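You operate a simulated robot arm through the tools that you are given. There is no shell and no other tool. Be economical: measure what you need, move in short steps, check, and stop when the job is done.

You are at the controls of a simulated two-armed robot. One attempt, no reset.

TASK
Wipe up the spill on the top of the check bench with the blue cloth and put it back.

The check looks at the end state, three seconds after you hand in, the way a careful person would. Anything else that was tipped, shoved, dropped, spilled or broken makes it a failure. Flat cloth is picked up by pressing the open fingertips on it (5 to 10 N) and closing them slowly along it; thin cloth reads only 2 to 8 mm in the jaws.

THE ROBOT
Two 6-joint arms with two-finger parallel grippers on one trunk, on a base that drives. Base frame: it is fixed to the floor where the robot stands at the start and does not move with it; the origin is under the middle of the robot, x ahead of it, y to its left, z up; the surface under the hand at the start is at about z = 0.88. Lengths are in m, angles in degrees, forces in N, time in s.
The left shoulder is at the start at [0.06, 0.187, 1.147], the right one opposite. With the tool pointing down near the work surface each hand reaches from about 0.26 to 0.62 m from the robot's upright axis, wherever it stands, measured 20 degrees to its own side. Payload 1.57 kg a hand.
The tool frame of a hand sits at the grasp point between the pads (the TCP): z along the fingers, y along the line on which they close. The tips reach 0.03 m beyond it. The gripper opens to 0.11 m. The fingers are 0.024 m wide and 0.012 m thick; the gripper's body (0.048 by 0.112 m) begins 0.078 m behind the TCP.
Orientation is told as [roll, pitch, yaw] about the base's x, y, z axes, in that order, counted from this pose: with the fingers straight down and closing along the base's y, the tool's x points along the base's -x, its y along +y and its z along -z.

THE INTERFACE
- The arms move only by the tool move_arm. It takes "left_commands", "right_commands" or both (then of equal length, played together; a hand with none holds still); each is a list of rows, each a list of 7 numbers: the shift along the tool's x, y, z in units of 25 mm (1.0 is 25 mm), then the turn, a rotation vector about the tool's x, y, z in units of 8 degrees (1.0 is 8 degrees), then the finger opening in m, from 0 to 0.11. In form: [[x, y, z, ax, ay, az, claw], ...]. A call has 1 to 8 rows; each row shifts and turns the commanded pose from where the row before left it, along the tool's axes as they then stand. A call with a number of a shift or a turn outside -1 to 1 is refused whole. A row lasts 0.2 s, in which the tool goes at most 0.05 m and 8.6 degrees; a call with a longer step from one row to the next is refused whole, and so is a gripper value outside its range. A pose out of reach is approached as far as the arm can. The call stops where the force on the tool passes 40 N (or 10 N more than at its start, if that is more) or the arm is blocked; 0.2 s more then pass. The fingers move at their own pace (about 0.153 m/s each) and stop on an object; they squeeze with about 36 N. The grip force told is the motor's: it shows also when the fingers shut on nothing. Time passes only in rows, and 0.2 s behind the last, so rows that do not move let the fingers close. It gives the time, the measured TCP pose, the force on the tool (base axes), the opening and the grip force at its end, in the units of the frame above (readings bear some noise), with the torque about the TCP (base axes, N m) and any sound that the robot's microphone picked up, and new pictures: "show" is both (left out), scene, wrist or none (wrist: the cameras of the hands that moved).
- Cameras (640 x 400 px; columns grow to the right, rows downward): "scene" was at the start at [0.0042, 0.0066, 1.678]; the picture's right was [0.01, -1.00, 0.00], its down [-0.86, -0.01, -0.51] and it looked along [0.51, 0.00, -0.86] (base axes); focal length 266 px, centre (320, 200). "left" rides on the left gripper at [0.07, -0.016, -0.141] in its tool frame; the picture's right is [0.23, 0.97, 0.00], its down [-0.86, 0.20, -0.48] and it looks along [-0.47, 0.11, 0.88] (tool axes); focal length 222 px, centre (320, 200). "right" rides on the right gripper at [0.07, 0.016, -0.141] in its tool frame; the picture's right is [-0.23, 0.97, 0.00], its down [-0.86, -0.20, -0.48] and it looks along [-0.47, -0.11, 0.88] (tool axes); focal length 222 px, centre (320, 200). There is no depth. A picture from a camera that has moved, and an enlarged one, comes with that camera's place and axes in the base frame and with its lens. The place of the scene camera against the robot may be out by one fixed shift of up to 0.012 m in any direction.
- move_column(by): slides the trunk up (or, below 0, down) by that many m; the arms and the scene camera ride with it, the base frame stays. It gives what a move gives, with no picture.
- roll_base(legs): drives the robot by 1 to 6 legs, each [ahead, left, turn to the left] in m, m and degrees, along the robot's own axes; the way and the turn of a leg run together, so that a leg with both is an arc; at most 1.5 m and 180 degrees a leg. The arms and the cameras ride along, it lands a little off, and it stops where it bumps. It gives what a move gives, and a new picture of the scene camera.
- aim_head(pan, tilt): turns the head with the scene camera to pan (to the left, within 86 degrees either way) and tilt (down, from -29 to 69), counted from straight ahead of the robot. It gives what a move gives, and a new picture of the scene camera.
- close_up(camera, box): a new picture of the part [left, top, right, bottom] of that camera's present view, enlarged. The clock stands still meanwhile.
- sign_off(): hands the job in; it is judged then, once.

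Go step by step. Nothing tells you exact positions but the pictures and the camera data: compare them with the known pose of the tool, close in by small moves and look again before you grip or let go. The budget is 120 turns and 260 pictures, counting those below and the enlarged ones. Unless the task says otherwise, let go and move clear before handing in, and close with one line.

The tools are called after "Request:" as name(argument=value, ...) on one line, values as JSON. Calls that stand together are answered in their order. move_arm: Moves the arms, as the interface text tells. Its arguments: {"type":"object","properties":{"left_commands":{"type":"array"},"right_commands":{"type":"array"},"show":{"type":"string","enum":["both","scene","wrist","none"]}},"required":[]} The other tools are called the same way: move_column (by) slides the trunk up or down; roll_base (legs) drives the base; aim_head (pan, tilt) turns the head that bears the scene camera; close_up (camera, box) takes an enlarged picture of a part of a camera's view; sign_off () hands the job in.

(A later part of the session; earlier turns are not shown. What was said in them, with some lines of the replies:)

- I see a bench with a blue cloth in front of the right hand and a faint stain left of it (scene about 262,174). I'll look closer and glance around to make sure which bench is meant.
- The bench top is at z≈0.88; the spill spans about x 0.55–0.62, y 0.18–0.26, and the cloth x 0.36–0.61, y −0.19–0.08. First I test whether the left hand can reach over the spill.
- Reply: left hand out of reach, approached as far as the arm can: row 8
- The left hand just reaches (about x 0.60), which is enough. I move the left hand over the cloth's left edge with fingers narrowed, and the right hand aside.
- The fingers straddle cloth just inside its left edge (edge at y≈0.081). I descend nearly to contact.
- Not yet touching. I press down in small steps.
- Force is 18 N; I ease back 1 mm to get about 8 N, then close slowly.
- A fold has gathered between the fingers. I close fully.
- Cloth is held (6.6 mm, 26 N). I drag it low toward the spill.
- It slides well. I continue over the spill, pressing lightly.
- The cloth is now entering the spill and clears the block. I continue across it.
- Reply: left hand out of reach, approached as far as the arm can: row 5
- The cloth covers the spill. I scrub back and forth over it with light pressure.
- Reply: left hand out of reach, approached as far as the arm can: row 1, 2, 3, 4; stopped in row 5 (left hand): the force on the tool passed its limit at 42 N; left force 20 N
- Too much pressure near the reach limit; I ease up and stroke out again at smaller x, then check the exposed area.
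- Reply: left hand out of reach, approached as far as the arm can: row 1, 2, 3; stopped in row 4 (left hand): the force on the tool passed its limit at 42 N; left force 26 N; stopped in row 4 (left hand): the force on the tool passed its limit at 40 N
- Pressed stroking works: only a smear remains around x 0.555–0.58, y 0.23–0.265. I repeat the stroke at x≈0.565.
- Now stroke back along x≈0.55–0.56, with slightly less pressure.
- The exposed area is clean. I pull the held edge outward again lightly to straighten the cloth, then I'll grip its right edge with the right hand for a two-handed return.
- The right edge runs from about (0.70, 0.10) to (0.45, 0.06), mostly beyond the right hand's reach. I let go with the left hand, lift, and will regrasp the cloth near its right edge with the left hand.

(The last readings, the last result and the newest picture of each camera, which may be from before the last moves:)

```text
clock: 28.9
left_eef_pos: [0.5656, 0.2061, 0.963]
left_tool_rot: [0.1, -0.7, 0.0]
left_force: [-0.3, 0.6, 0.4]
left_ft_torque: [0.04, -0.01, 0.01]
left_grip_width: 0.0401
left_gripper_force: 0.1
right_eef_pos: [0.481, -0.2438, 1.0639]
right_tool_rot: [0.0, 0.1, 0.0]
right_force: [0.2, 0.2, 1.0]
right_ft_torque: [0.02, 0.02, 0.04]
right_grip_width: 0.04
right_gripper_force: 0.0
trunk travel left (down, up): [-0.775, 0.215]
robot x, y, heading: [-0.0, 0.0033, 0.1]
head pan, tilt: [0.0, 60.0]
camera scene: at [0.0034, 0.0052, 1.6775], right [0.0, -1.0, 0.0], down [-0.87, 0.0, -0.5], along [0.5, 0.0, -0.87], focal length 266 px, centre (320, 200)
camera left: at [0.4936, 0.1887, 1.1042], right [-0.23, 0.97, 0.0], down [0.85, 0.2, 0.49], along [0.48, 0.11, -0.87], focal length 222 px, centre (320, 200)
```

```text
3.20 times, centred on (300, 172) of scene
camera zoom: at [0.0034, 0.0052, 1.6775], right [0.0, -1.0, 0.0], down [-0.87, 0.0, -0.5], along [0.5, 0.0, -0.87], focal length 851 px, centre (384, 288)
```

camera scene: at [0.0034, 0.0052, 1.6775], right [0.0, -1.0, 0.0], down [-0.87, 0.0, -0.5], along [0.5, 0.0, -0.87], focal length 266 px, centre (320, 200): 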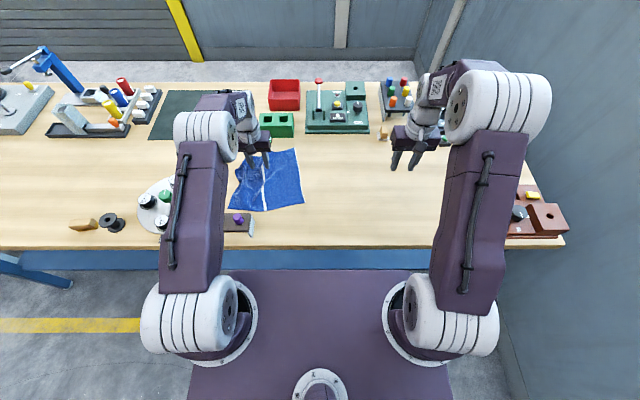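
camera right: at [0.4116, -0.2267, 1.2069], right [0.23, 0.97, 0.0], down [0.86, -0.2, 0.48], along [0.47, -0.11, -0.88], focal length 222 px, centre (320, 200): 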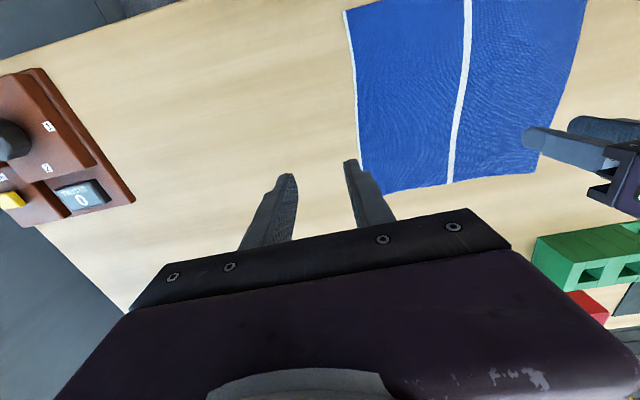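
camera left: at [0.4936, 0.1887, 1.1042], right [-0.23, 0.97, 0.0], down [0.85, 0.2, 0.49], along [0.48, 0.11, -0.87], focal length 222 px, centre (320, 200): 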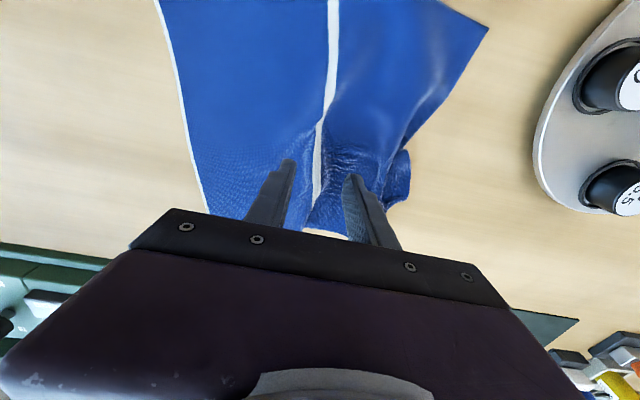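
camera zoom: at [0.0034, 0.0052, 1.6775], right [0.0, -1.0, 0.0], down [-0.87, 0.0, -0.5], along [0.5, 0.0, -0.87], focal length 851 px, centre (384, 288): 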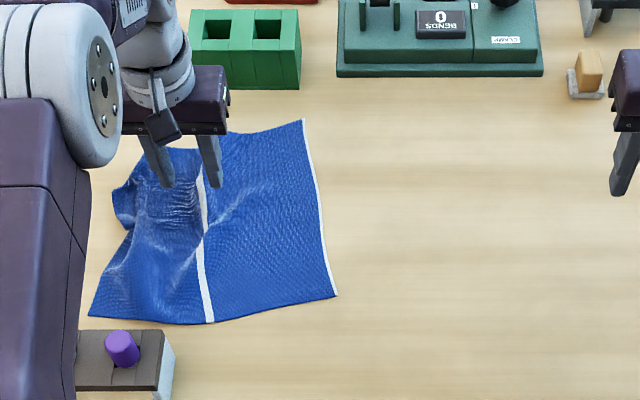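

Cloth released. I move the left hand to just inside the right edge near (0.555, 0.112) and come down.

Request:
move_arm(left_commands=[[0.1, -0.9, 0, 0, 0, 0, 0.03], [0.1, -0.9, 0, 0, 0, 0, 0.03], [0.1, -0.9, 0.3, 0, 0, 0, 0.03], [0.1, -0.9, 0.5, 0, 0, 0, 0.03], [0, -0.2, 0.5, 0, 0.09, 0, 0.03], [0, 0, 0, 0, 0, 0, 0.03]], show="both")

```text
clock: 30.3
left_eef_pos: [0.5566, 0.1102, 0.932]
left_tool_rot: [-0.1, -0.1, 0.0]
left_force: [-0.4, 0.0, 0.0]
left_ft_torque: [0.01, 0.02, -0.01]
left_grip_width: 0.0299
left_gripper_force: 0.1
right_eef_pos: [0.4818, -0.2414, 1.0639]
right_tool_rot: [0.0, 0.1, 0.0]
right_force: [0.4, -0.6, -0.2]
right_ft_torque: [-0.01, -0.04, 0.01]
right_grip_width: 0.04
right_gripper_force: 0.1
trunk travel left (down, up): [-0.775, 0.215]
robot x, y, heading: [0.0005, 0.0039, 0.0]
head pan, tilt: [0.0, 60.0]
camera scene: at [0.0038, 0.0062, 1.6775], right [0.0, -1.0, 0.0], down [-0.87, 0.0, -0.5], along [0.5, 0.0, -0.87], focal length 266 px, centre (320, 200)
camera left: at [0.4859, 0.0949, 1.072], right [-0.23, 0.97, 0.0], down [0.85, 0.2, 0.48], along [0.47, 0.11, -0.88], focal length 222 px, centre (320, 200)
```

scene: 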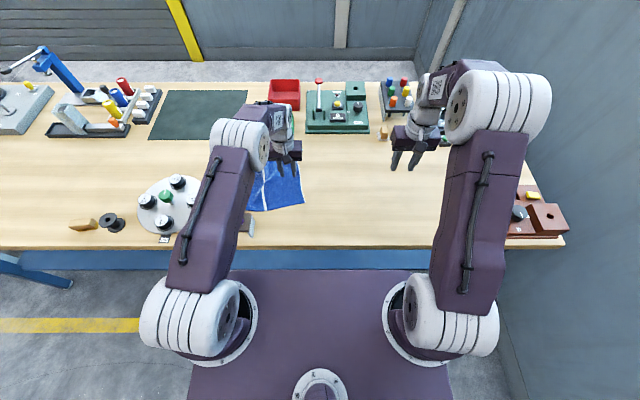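
left: 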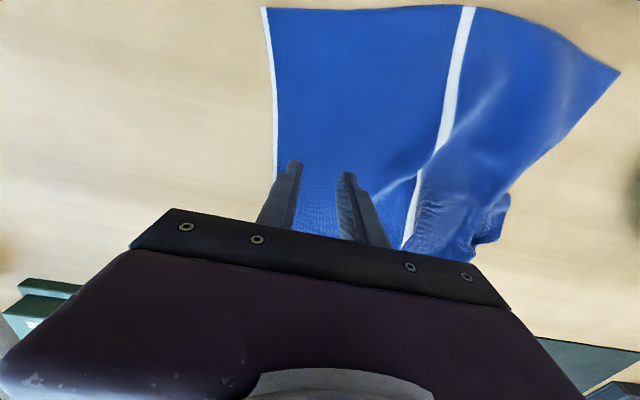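

Fingers are inside the right edge (edge at y≈0.074). Press and close slowly.

Request:
move_arm(left_commands=[[0, 0, 0.5, 0, 0, 0, 0.03], [0, 0, 0.25, 0, 0, 0, 0.03], [0, 0, 0.09, 0, 0, 0, 0.03], [0, 0, 0.04, 0, 0, 0, 0.03], [0, 0, 0, 0, 0, 0, 0.03]], show="none")

```text
clock: 31.5
left_eef_pos: [0.5567, 0.1119, 0.9109]
left_tool_rot: [0.0, -0.5, 0.0]
left_force: [4.2, 3.8, 24.5]
left_ft_torque: [-0.02, 0.06, 0.01]
left_grip_width: 0.0301
left_gripper_force: 0.0
right_eef_pos: [0.4795, -0.2419, 1.066]
right_tool_rot: [0.1, -0.1, -0.1]
right_force: [0.9, -0.2, -0.7]
right_ft_torque: [0.02, -0.02, -0.01]
right_grip_width: 0.0398
right_gripper_force: 0.0
trunk travel left (down, up): [-0.775, 0.215]
robot x, y, heading: [0.0032, -0.0008, 0.0]
head pan, tilt: [0.0, 60.0]
```

Request:
move_arm(left_commands=[[0, 0, -0.06, 0, 0, 0, 0.03], [0, 0, 0, 0, 0, 0, 0.026], [0, 0, 0, 0, 0, 0, 0.022], [0, 0, 0, 0, 0, 0, 0.018], [0, 0, 0, 0, 0, 0, 0.014], [0, 0, 0, 0, 0, 0, 0.01], [0, 0, 0, 0, 0, 0, 0.005], [0, 0, 0, 0, 0, 0, 0]], show="none")

Request:
move_arm(left_commands=[[0, 0, -0.06, 0, 0, 0, 0], [0, 0, 0, 0, 0, 0, 0]], show="wrist")

```text
clock: 33.3
left_eef_pos: [0.5551, 0.1109, 0.9118]
left_tool_rot: [0.1, -0.1, 0.1]
left_force: [-1.4, -1.9, 18.9]
left_ft_torque: [-0.14, 0.01, 0.0]
left_grip_width: 0.0028
left_gripper_force: 24.0
right_eef_pos: [0.4803, -0.2419, 1.0666]
right_tool_rot: [0.0, -0.1, 0.0]
right_force: [-0.4, -0.6, -0.8]
right_ft_torque: [0.0, -0.01, 0.02]
right_grip_width: 0.0401
right_gripper_force: 0.0
trunk travel left (down, up): [-0.775, 0.215]
robot x, y, heading: [-0.0037, 0.0011, -0.4]
head pan, tilt: [0.0, 60.0]
```

```text
clock: 33.9
left_eef_pos: [0.5547, 0.1117, 0.9118]
left_tool_rot: [0.1, 0.0, 0.0]
left_force: [-1.3, -1.6, 8.6]
left_ft_torque: [-0.09, 0.02, 0.0]
left_grip_width: 0.0028
left_gripper_force: 24.4
right_eef_pos: [0.4803, -0.2418, 1.0652]
right_tool_rot: [0.1, -0.1, 0.1]
right_force: [0.3, 0.2, 0.2]
right_ft_torque: [-0.01, -0.06, -0.03]
right_grip_width: 0.0399
right_gripper_force: 0.0
trunk travel left (down, up): [-0.775, 0.215]
robot x, y, heading: [-0.0026, -0.0017, 0.1]
head pan, tilt: [0.0, 60.0]
camera left: at [0.4846, 0.0943, 1.0532], right [-0.23, 0.97, 0.0], down [0.85, 0.2, 0.48], along [0.47, 0.11, -0.88], focal length 222 px, centre (320, 200)
```

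left: 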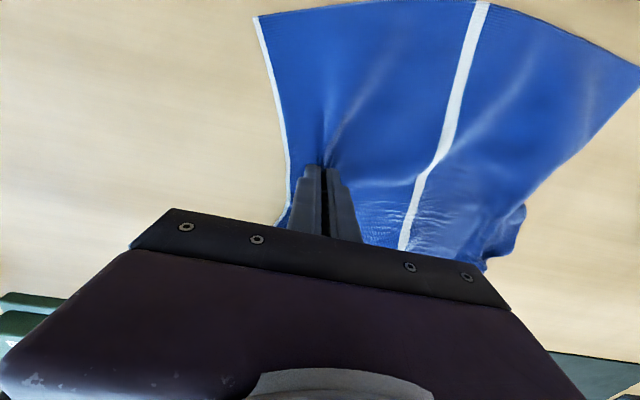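

Gripped. Drag toward −y and slightly −x, staying low.

Request:
move_arm(left_commands=[[0, -0.4, -0.06, 0, 0, 0, 0], [0.1, -0.8, 0, 0, 0, 0, 0], [0.2, -0.8, 0, 0, 0, 0, 0], [0.2, -0.8, 0, 0, 0, 0, 0], [0.3, -0.8, 0, 0, 0, 0, 0], [0.3, -0.8, 0, 0, 0, 0, 0], [0.3, -0.8, 0, 0, 0, 0, 0], [0, 0, 0, 0, 0, 0, 0]])

Request:
close_up(camera="scene", box=[200, 110, 400, 235])

```text
clock: 35.7
left_eef_pos: [0.5206, -0.0197, 0.9125]
left_tool_rot: [0.0, 0.0, 0.0]
left_force: [-0.1, 0.6, 0.0]
left_ft_torque: [0.0, -0.01, -0.02]
left_grip_width: 0.0022
left_gripper_force: 23.1
right_eef_pos: [0.4824, -0.2408, 1.0642]
right_tool_rot: [0.0, 0.1, 0.0]
right_force: [0.8, 0.3, 0.5]
right_ft_torque: [-0.02, 0.0, 0.03]
right_grip_width: 0.0401
right_gripper_force: 0.0
trunk travel left (down, up): [-0.775, 0.215]
robot x, y, heading: [-0.0002, -0.0002, 0.1]
head pan, tilt: [0.0, 60.0]
camera scene: at [0.004, 0.0064, 1.6775], right [0.0, -1.0, 0.0], down [-0.87, 0.0, -0.5], along [0.5, 0.0, -0.87], focal length 266 px, centre (320, 200)
camera left: at [0.4514, -0.0354, 1.0541], right [-0.23, 0.97, 0.0], down [0.85, 0.2, 0.48], along [0.47, 0.11, -0.88], focal length 222 px, centre (320, 200)
```

scene: 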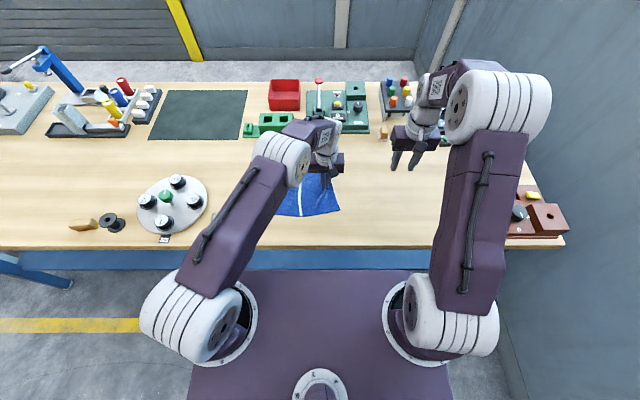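
left: 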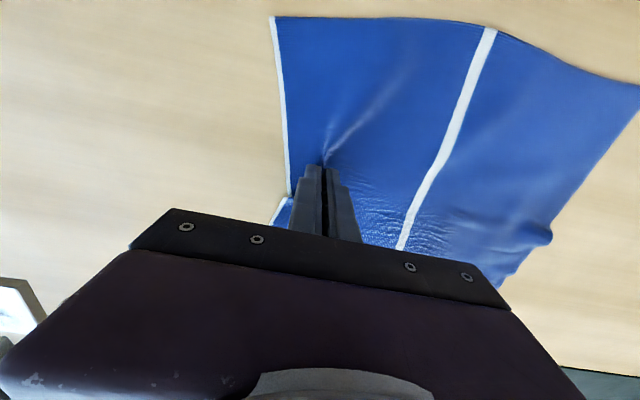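

```text
3.20 times, centred on (300, 172) of scene
camera zoom: at [0.004, 0.0064, 1.6775], right [0.0, -1.0, 0.0], down [-0.87, 0.0, -0.5], along [0.5, 0.0, -0.87], focal length 851 px, centre (384, 288)
```

zoom: 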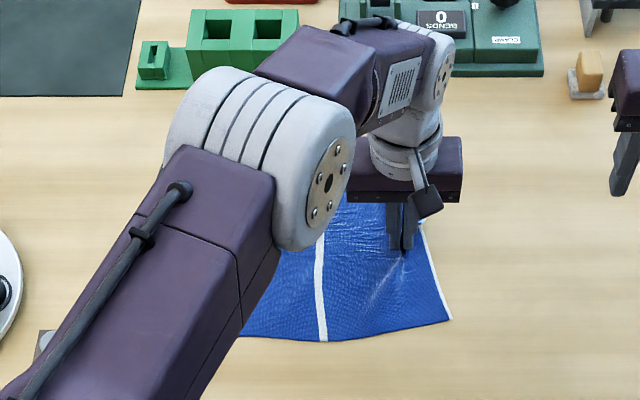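

The cloth follows well. I move the right hand further aside and bring the right edge toward its original place.

Request:
move_arm(left_commands=[[0, 0, 0, 0, 0, 0, 0], [0, 0, 0, 0, 0, 0, 0], [0.37, -0.8, 0, 0, 0, 0, 0], [0.37, -0.8, 0, 0, 0, 0, 0], [0.37, -0.8, 0, 0, 0, 0, 0], [0.37, -0.8, 0, 0, 0, 0, 0], [0.37, -0.8, 0, 0, 0, 0, 0], [0, 0, 0, 0, 0, 0, 0]], right_commands=[[0, -1, 0, 0, 0, 0, 0.04], [0, -1, 0, 0, 0, 0, 0.04], [0, -1, 0, 0, 0, 0, 0.04], [0, -1, 0, 0, 0, 0, 0.04], [0, -1, 0, 0, 0, 0, 0.04], [0, -0.8, 0, 0, 0, 0, 0.04], [0, 0, 0, 0, 0, 0, 0.04], [0, 0, 0, 0, 0, 0, 0.04]])

```text
clock: 37.5
left_eef_pos: [0.4749, -0.1184, 0.9114]
left_tool_rot: [-0.1, 0.0, 0.0]
left_force: [0.3, 0.5, 0.4]
left_ft_torque: [-0.02, 0.02, -0.02]
left_grip_width: 0.0024
left_gripper_force: 24.2
right_eef_pos: [0.4818, -0.3878, 1.0641]
right_tool_rot: [-0.1, -0.1, 0.0]
right_force: [0.8, 0.5, -0.4]
right_ft_torque: [0.01, -0.03, -0.01]
right_grip_width: 0.04
right_gripper_force: 0.0
trunk travel left (down, up): [-0.775, 0.215]
robot x, y, heading: [0.0033, -0.0009, -0.0]
head pan, tilt: [0.0, 60.0]
camera scene: at [0.0041, 0.0065, 1.6775], right [0.0, -1.0, 0.0], down [-0.87, 0.0, -0.5], along [0.5, 0.0, -0.87], focal length 266 px, centre (320, 200)
camera right: at [0.4111, -0.3714, 1.2074], right [0.23, 0.97, 0.0], down [0.86, -0.2, 0.48], along [0.47, -0.11, -0.88], focal length 222 px, centre (320, 200)
camera left: at [0.4051, -0.1349, 1.0539], right [-0.23, 0.97, 0.0], down [0.85, 0.2, 0.48], along [0.47, 0.11, -0.88], focal length 222 px, centre (320, 200)
```

scene: 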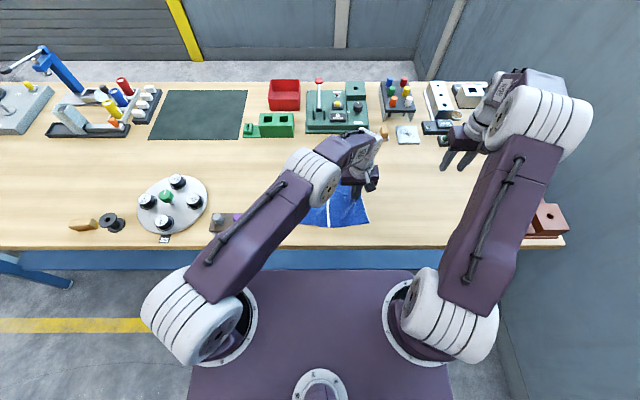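
right: 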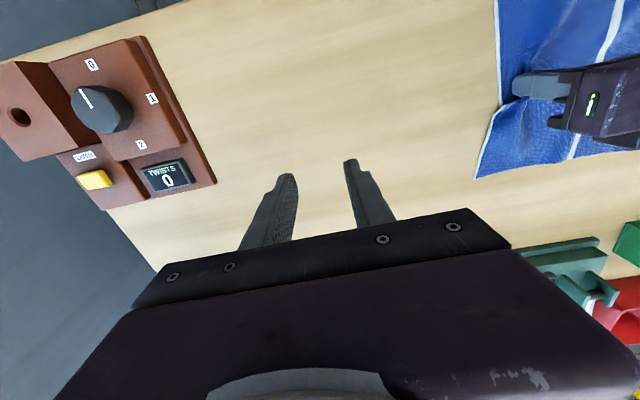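
left: 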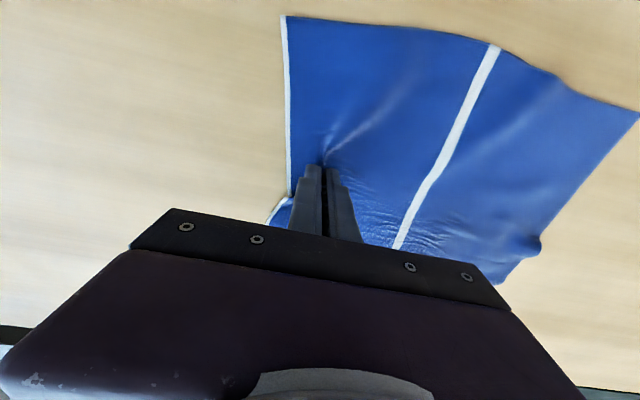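

Near-right corner is at about (0.377, −0.162); it belongs at (0.357, −0.186). I finish the drag, release, and back off to look at the whole bench.

Request:
move_arm(left_commands=[[0.38, -0.5, 0, 0, 0, 0, 0], [0.38, -0.5, 0, 0, 0, 0, 0], [0, 0, 0, 0, 0, 0, 0], [0, 0, 0, 0, 0, 0, 0.01], [0, 0, 0, 0, 0, 0, 0.02], [0, 0, -0.4, 0, 0, 0, 0.02], [0, 0, -1, 0, 0, 0, 0.02], [0, 0, -1, 0, 0, 0, 0.02]], show="none")

Request:
move_arm(left_commands=[[0, 1, -1, 0, 0, 0, 0.02], [0, 1, -1, 0, 0, 0, 0.02], [0, 1, -1, 0, 0, 0, 0.02], [0, 1, 0, 0, 0, 0, 0.02], [0, 1, 0, 0, 0, 0, 0.02], [0, 1, 0, 0, 0, 0, 0.02], [0, 1, 0, 0, 0, 0, 0.02], [0, 1, 0, 0, 0, 0, 0.02]], show="none")

Request:
move_arm(left_commands=[[0, 1, 0, 0, 0, 0, 0.02], [0, 1, 0, 0, 0, 0, 0.02], [0, 1, 0, 0, 0, 0, 0.02], [0, 1, 0, 0, 0, 0, 0.02], [0, 1, 0, 0, 0, 0, 0.02], [0, 1, 0, 0, 0, 0, 0.02], [0, 1, 0, 0, 0, 0, 0.02], [0, 1, 0, 0, 0, 0, 0.02]])

Request:
close_up(camera="scene", box=[200, 130, 400, 255])

```text
clock: 39.3
left_eef_pos: [0.4574, -0.1429, 0.9741]
left_tool_rot: [0.2, -0.1, 0.0]
left_force: [-0.1, -0.3, -0.1]
left_ft_torque: [0.0, 0.0, -0.03]
left_grip_width: 0.0202
left_gripper_force: 0.1
right_eef_pos: [0.4807, -0.3863, 1.0642]
right_tool_rot: [-0.1, 0.0, 0.0]
right_force: [0.0, -1.2, -0.3]
right_ft_torque: [0.0, 0.01, 0.01]
right_grip_width: 0.0401
right_gripper_force: 0.0
trunk travel left (down, up): [-0.775, 0.215]
robot x, y, heading: [0.0012, -0.0018, 0.0]
head pan, tilt: [0.0, 60.0]
```

```text
clock: 41.1
left_eef_pos: [0.4568, 0.0572, 1.0479]
left_tool_rot: [0.1, -0.1, 0.0]
left_force: [-0.3, 0.0, 0.2]
left_ft_torque: [0.0, 0.01, 0.02]
left_grip_width: 0.02
left_gripper_force: 0.1
right_eef_pos: [0.4821, -0.3874, 1.065]
right_tool_rot: [0.0, -0.1, 0.0]
right_force: [0.5, 0.6, -0.6]
right_ft_torque: [-0.01, -0.01, 0.01]
right_grip_width: 0.04
right_gripper_force: 0.1
trunk travel left (down, up): [-0.775, 0.215]
robot x, y, heading: [0.0014, -0.0015, -0.3]
head pan, tilt: [0.0, 60.0]
```

```text
clock: 42.9
left_eef_pos: [0.4561, 0.2565, 1.0488]
left_tool_rot: [0.0, -0.1, 0.0]
left_force: [0.7, 1.1, -0.5]
left_ft_torque: [-0.02, -0.03, 0.03]
left_grip_width: 0.0199
left_gripper_force: 0.1
right_eef_pos: [0.4803, -0.3854, 1.0655]
right_tool_rot: [-0.1, 0.0, 0.1]
right_force: [0.5, 0.1, -0.4]
right_ft_torque: [-0.01, -0.03, -0.02]
right_grip_width: 0.0398
right_gripper_force: 0.1
trunk travel left (down, up): [-0.775, 0.215]
robot x, y, heading: [0.0029, -0.0005, -0.1]
head pan, tilt: [0.0, 60.0]
camera scene: at [0.0039, 0.0071, 1.6775], right [0.0, -1.0, 0.0], down [-0.87, 0.0, -0.5], along [0.5, 0.0, -0.87], focal length 266 px, centre (320, 200)
camera left: at [0.3861, 0.2403, 1.1905], right [-0.23, 0.97, 0.0], down [0.85, 0.2, 0.48], along [0.47, 0.11, -0.88], focal length 222 px, centre (320, 200)
```

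scene: 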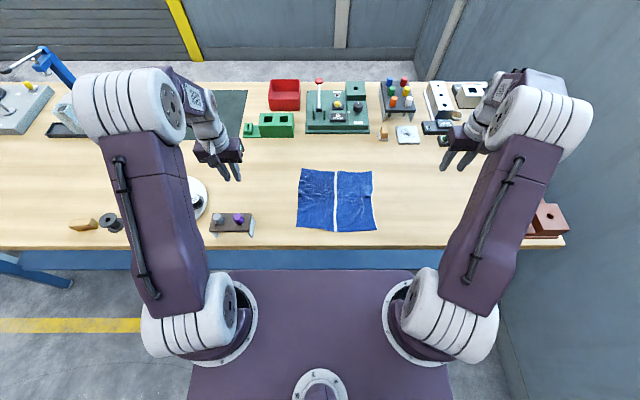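
left: 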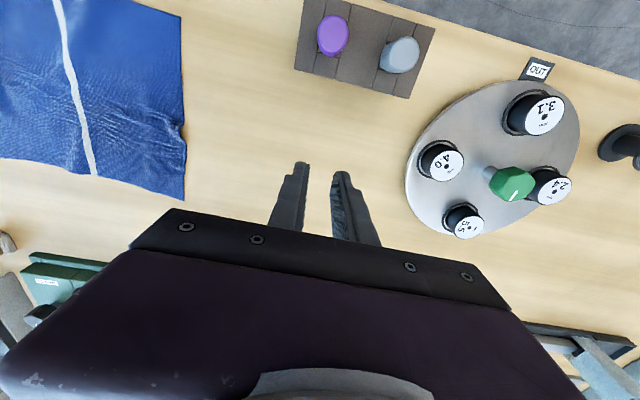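

```text
3.20 times, centred on (300, 192) of scene
camera zoom: at [0.0039, 0.0071, 1.6775], right [0.0, -1.0, 0.0], down [-0.87, 0.0, -0.5], along [0.5, 0.0, -0.87], focal length 851 px, centre (384, 224)
```

zoom: 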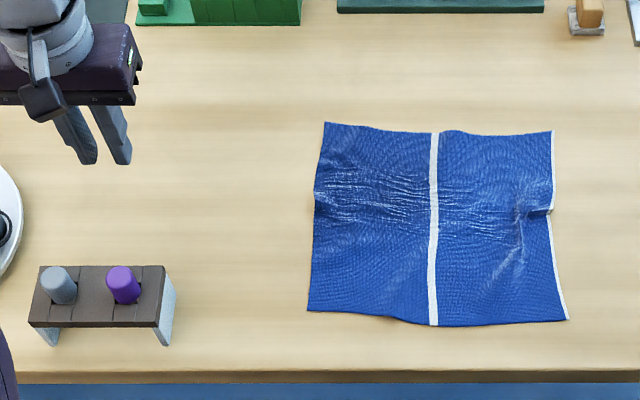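

The cloth lies back in its original place, nearly flat. I shift the left hand back and inspect the spill area closely for residue.

Request:
move_arm(left_commands=[[1, 0.5, 0, 0, 0, 0, 0.11], [1, 0.5, -0.5, 0, 0, 0, 0.11], [1, 0.5, -0.5, 0, 0, 0, 0.11], [0, 0.5, -0.5, 0, 0, 0, 0.11], [0, 0.5, -0.5, 0, 0, 0, 0.11]], show="wrist")

Request:
close_up(camera="scene", box=[220, 145, 300, 195])

Request:
close_up(camera="left", box=[140, 120, 460, 320])

```text
clock: 44.1
left_eef_pos: [0.3807, 0.3193, 1.0976]
left_tool_rot: [0.1, -0.1, 0.0]
left_force: [0.1, -0.5, 0.2]
left_ft_torque: [-0.05, 0.0, 0.01]
left_grip_width: 0.1099
left_gripper_force: 0.1
right_eef_pos: [0.481, -0.3869, 1.0643]
right_tool_rot: [-0.1, 0.1, 0.0]
right_force: [0.3, -0.2, -0.1]
right_ft_torque: [0.0, 0.01, 0.01]
right_grip_width: 0.0401
right_gripper_force: 0.1
trunk travel left (down, up): [-0.775, 0.215]
robot x, y, heading: [-0.0002, 0.002, -0.1]
head pan, tilt: [0.0, 60.0]
camera left: at [0.3105, 0.3021, 1.2396], right [-0.23, 0.97, 0.0], down [0.85, 0.2, 0.48], along [0.47, 0.11, -0.88], focal length 222 px, centre (320, 200)
```

left: 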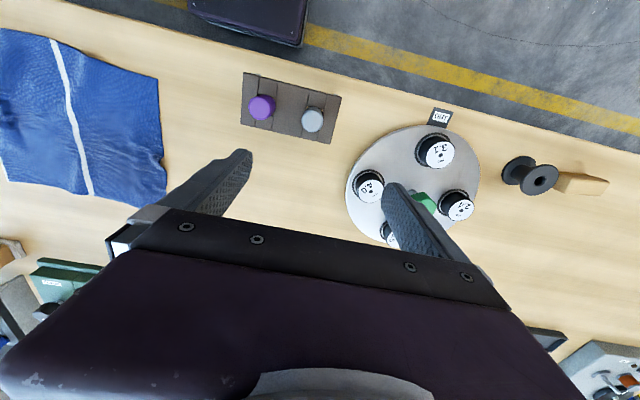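

```text
8.00 times, centred on (260, 170) of scene
camera zoom: at [0.0036, 0.0064, 1.6775], right [0.0, -1.0, 0.0], down [-0.87, 0.0, -0.5], along [0.5, 0.0, -0.87], focal length 2128 px, centre (800, 440)
```

zoom: 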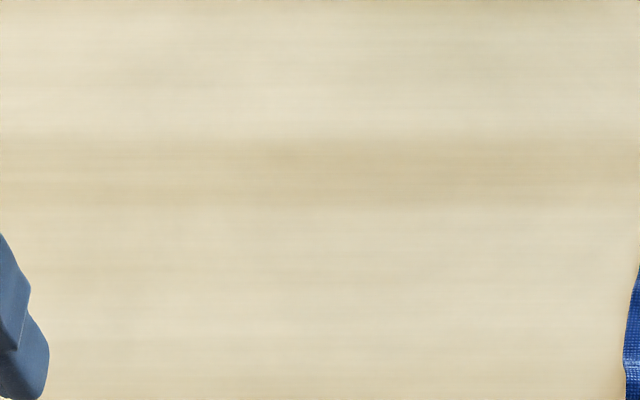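

```text
2.00 times, centred on (300, 220) of left
camera zoom: at [0.3105, 0.3021, 1.2396], right [-0.23, 0.97, 0.0], down [0.85, 0.2, 0.48], along [0.47, 0.11, -0.88], focal length 444 px, centre (360, 160)
```

zoom: 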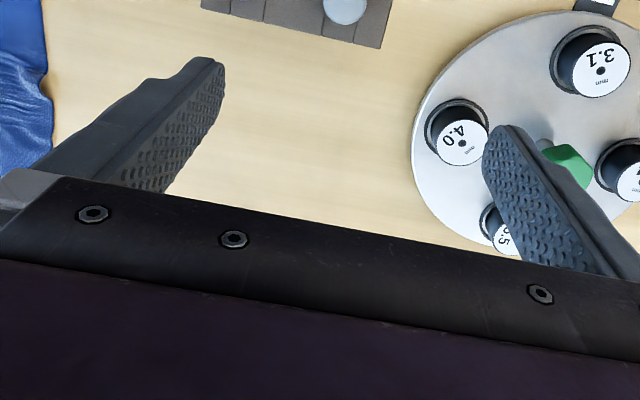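

No residue from the head camera. I check from the original right-hand viewpoint too, since it showed the spill best.

Request:
move_arm(right_commands=[[0, 1, 0, 0, 0, 0, 0.04], [0, 1, 0, 0, 0, 0, 0.04], [0, 1, 0, 0, 0, 0, 0.04], [0, 1, 0, 0, 0, 0, 0.04], [0, 1, 0, 0, 0, 0, 0.04], [0, 1, 0, 0, 0, 0, 0.04], [0, 1, 0, 0, 0, 0, 0.04], [0, 1, 0, 0, 0, 0, 0.04]], show="none")

Request:
move_arm(right_commands=[[0, 1, 0, 0, 0, 0, 0.11], [0, 1, 0, 0, 0, 0, 0.11], [0, 1, 0, 0, 0, 0, 0.11], [0, 0.5, 0, 0, 0, 0, 0.11]], show="wrist")

Request:
close_up(camera="right", box=[400, 80, 640, 230])

```text
clock: 45.9
left_eef_pos: [0.3818, 0.3186, 1.0975]
left_tool_rot: [0.0, -0.1, -0.1]
left_force: [-0.3, -0.4, 0.0]
left_ft_torque: [0.01, -0.02, 0.03]
left_grip_width: 0.1104
left_gripper_force: 0.1
right_eef_pos: [0.4818, -0.1864, 1.0643]
right_tool_rot: [-0.1, -0.1, -0.1]
right_force: [0.1, -0.5, -1.0]
right_ft_torque: [0.0, 0.05, 0.0]
right_grip_width: 0.0402
right_gripper_force: 0.1
trunk travel left (down, up): [-0.775, 0.215]
robot x, y, heading: [0.0002, -0.0003, 0.2]
head pan, tilt: [0.0, 60.0]
```

```text
clock: 46.9
left_eef_pos: [0.3808, 0.3187, 1.0977]
left_tool_rot: [0.0, 0.0, 0.0]
left_force: [-0.4, 0.1, 0.1]
left_ft_torque: [0.04, 0.04, 0.02]
left_grip_width: 0.1101
left_gripper_force: 0.1
right_eef_pos: [0.4816, -0.0992, 1.0649]
right_tool_rot: [0.0, 0.0, 0.0]
right_force: [0.3, -0.7, 0.0]
right_ft_torque: [-0.01, -0.01, 0.0]
right_grip_width: 0.11
right_gripper_force: 0.0
trunk travel left (down, up): [-0.775, 0.215]
robot x, y, heading: [-0.0016, -0.0018, 0.2]
head pan, tilt: [0.0, 60.0]
camera right: at [0.4113, -0.0827, 1.2073], right [0.23, 0.97, 0.0], down [0.86, -0.2, 0.48], along [0.47, -0.11, -0.88], focal length 222 px, centre (320, 200)
```

right: 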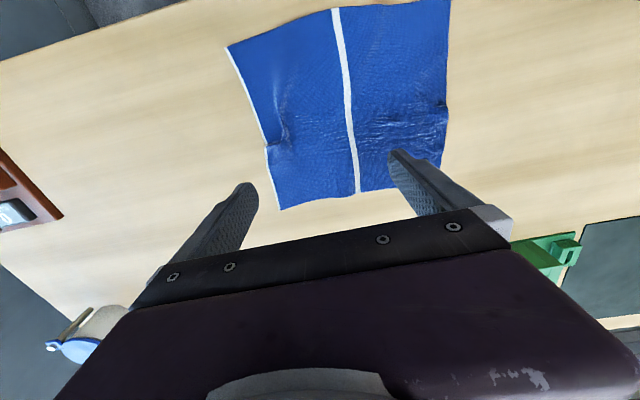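

```text
2.67 times, centred on (520, 155) of right
camera zoom: at [0.4113, -0.0827, 1.2073], right [0.23, 0.97, 0.0], down [0.86, -0.2, 0.48], along [0.47, -0.11, -0.88], focal length 592 px, centre (-213, 320)
```

zoom: 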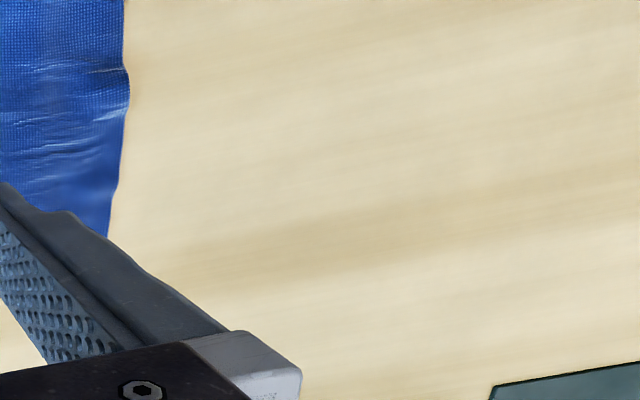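

The bench top is clean, the cloth lies back where it was, both hands are clear and nothing else has moved. I hand in.

Request:
sign_off()

```text
The job is handed in.
```

I wiped up the spill with the blue cloth and laid the cloth back in its original place, with a few light creases left in it. Both hands are open and clear, and I saw no trace of the spill and nothing else disturbed in the last pictures.
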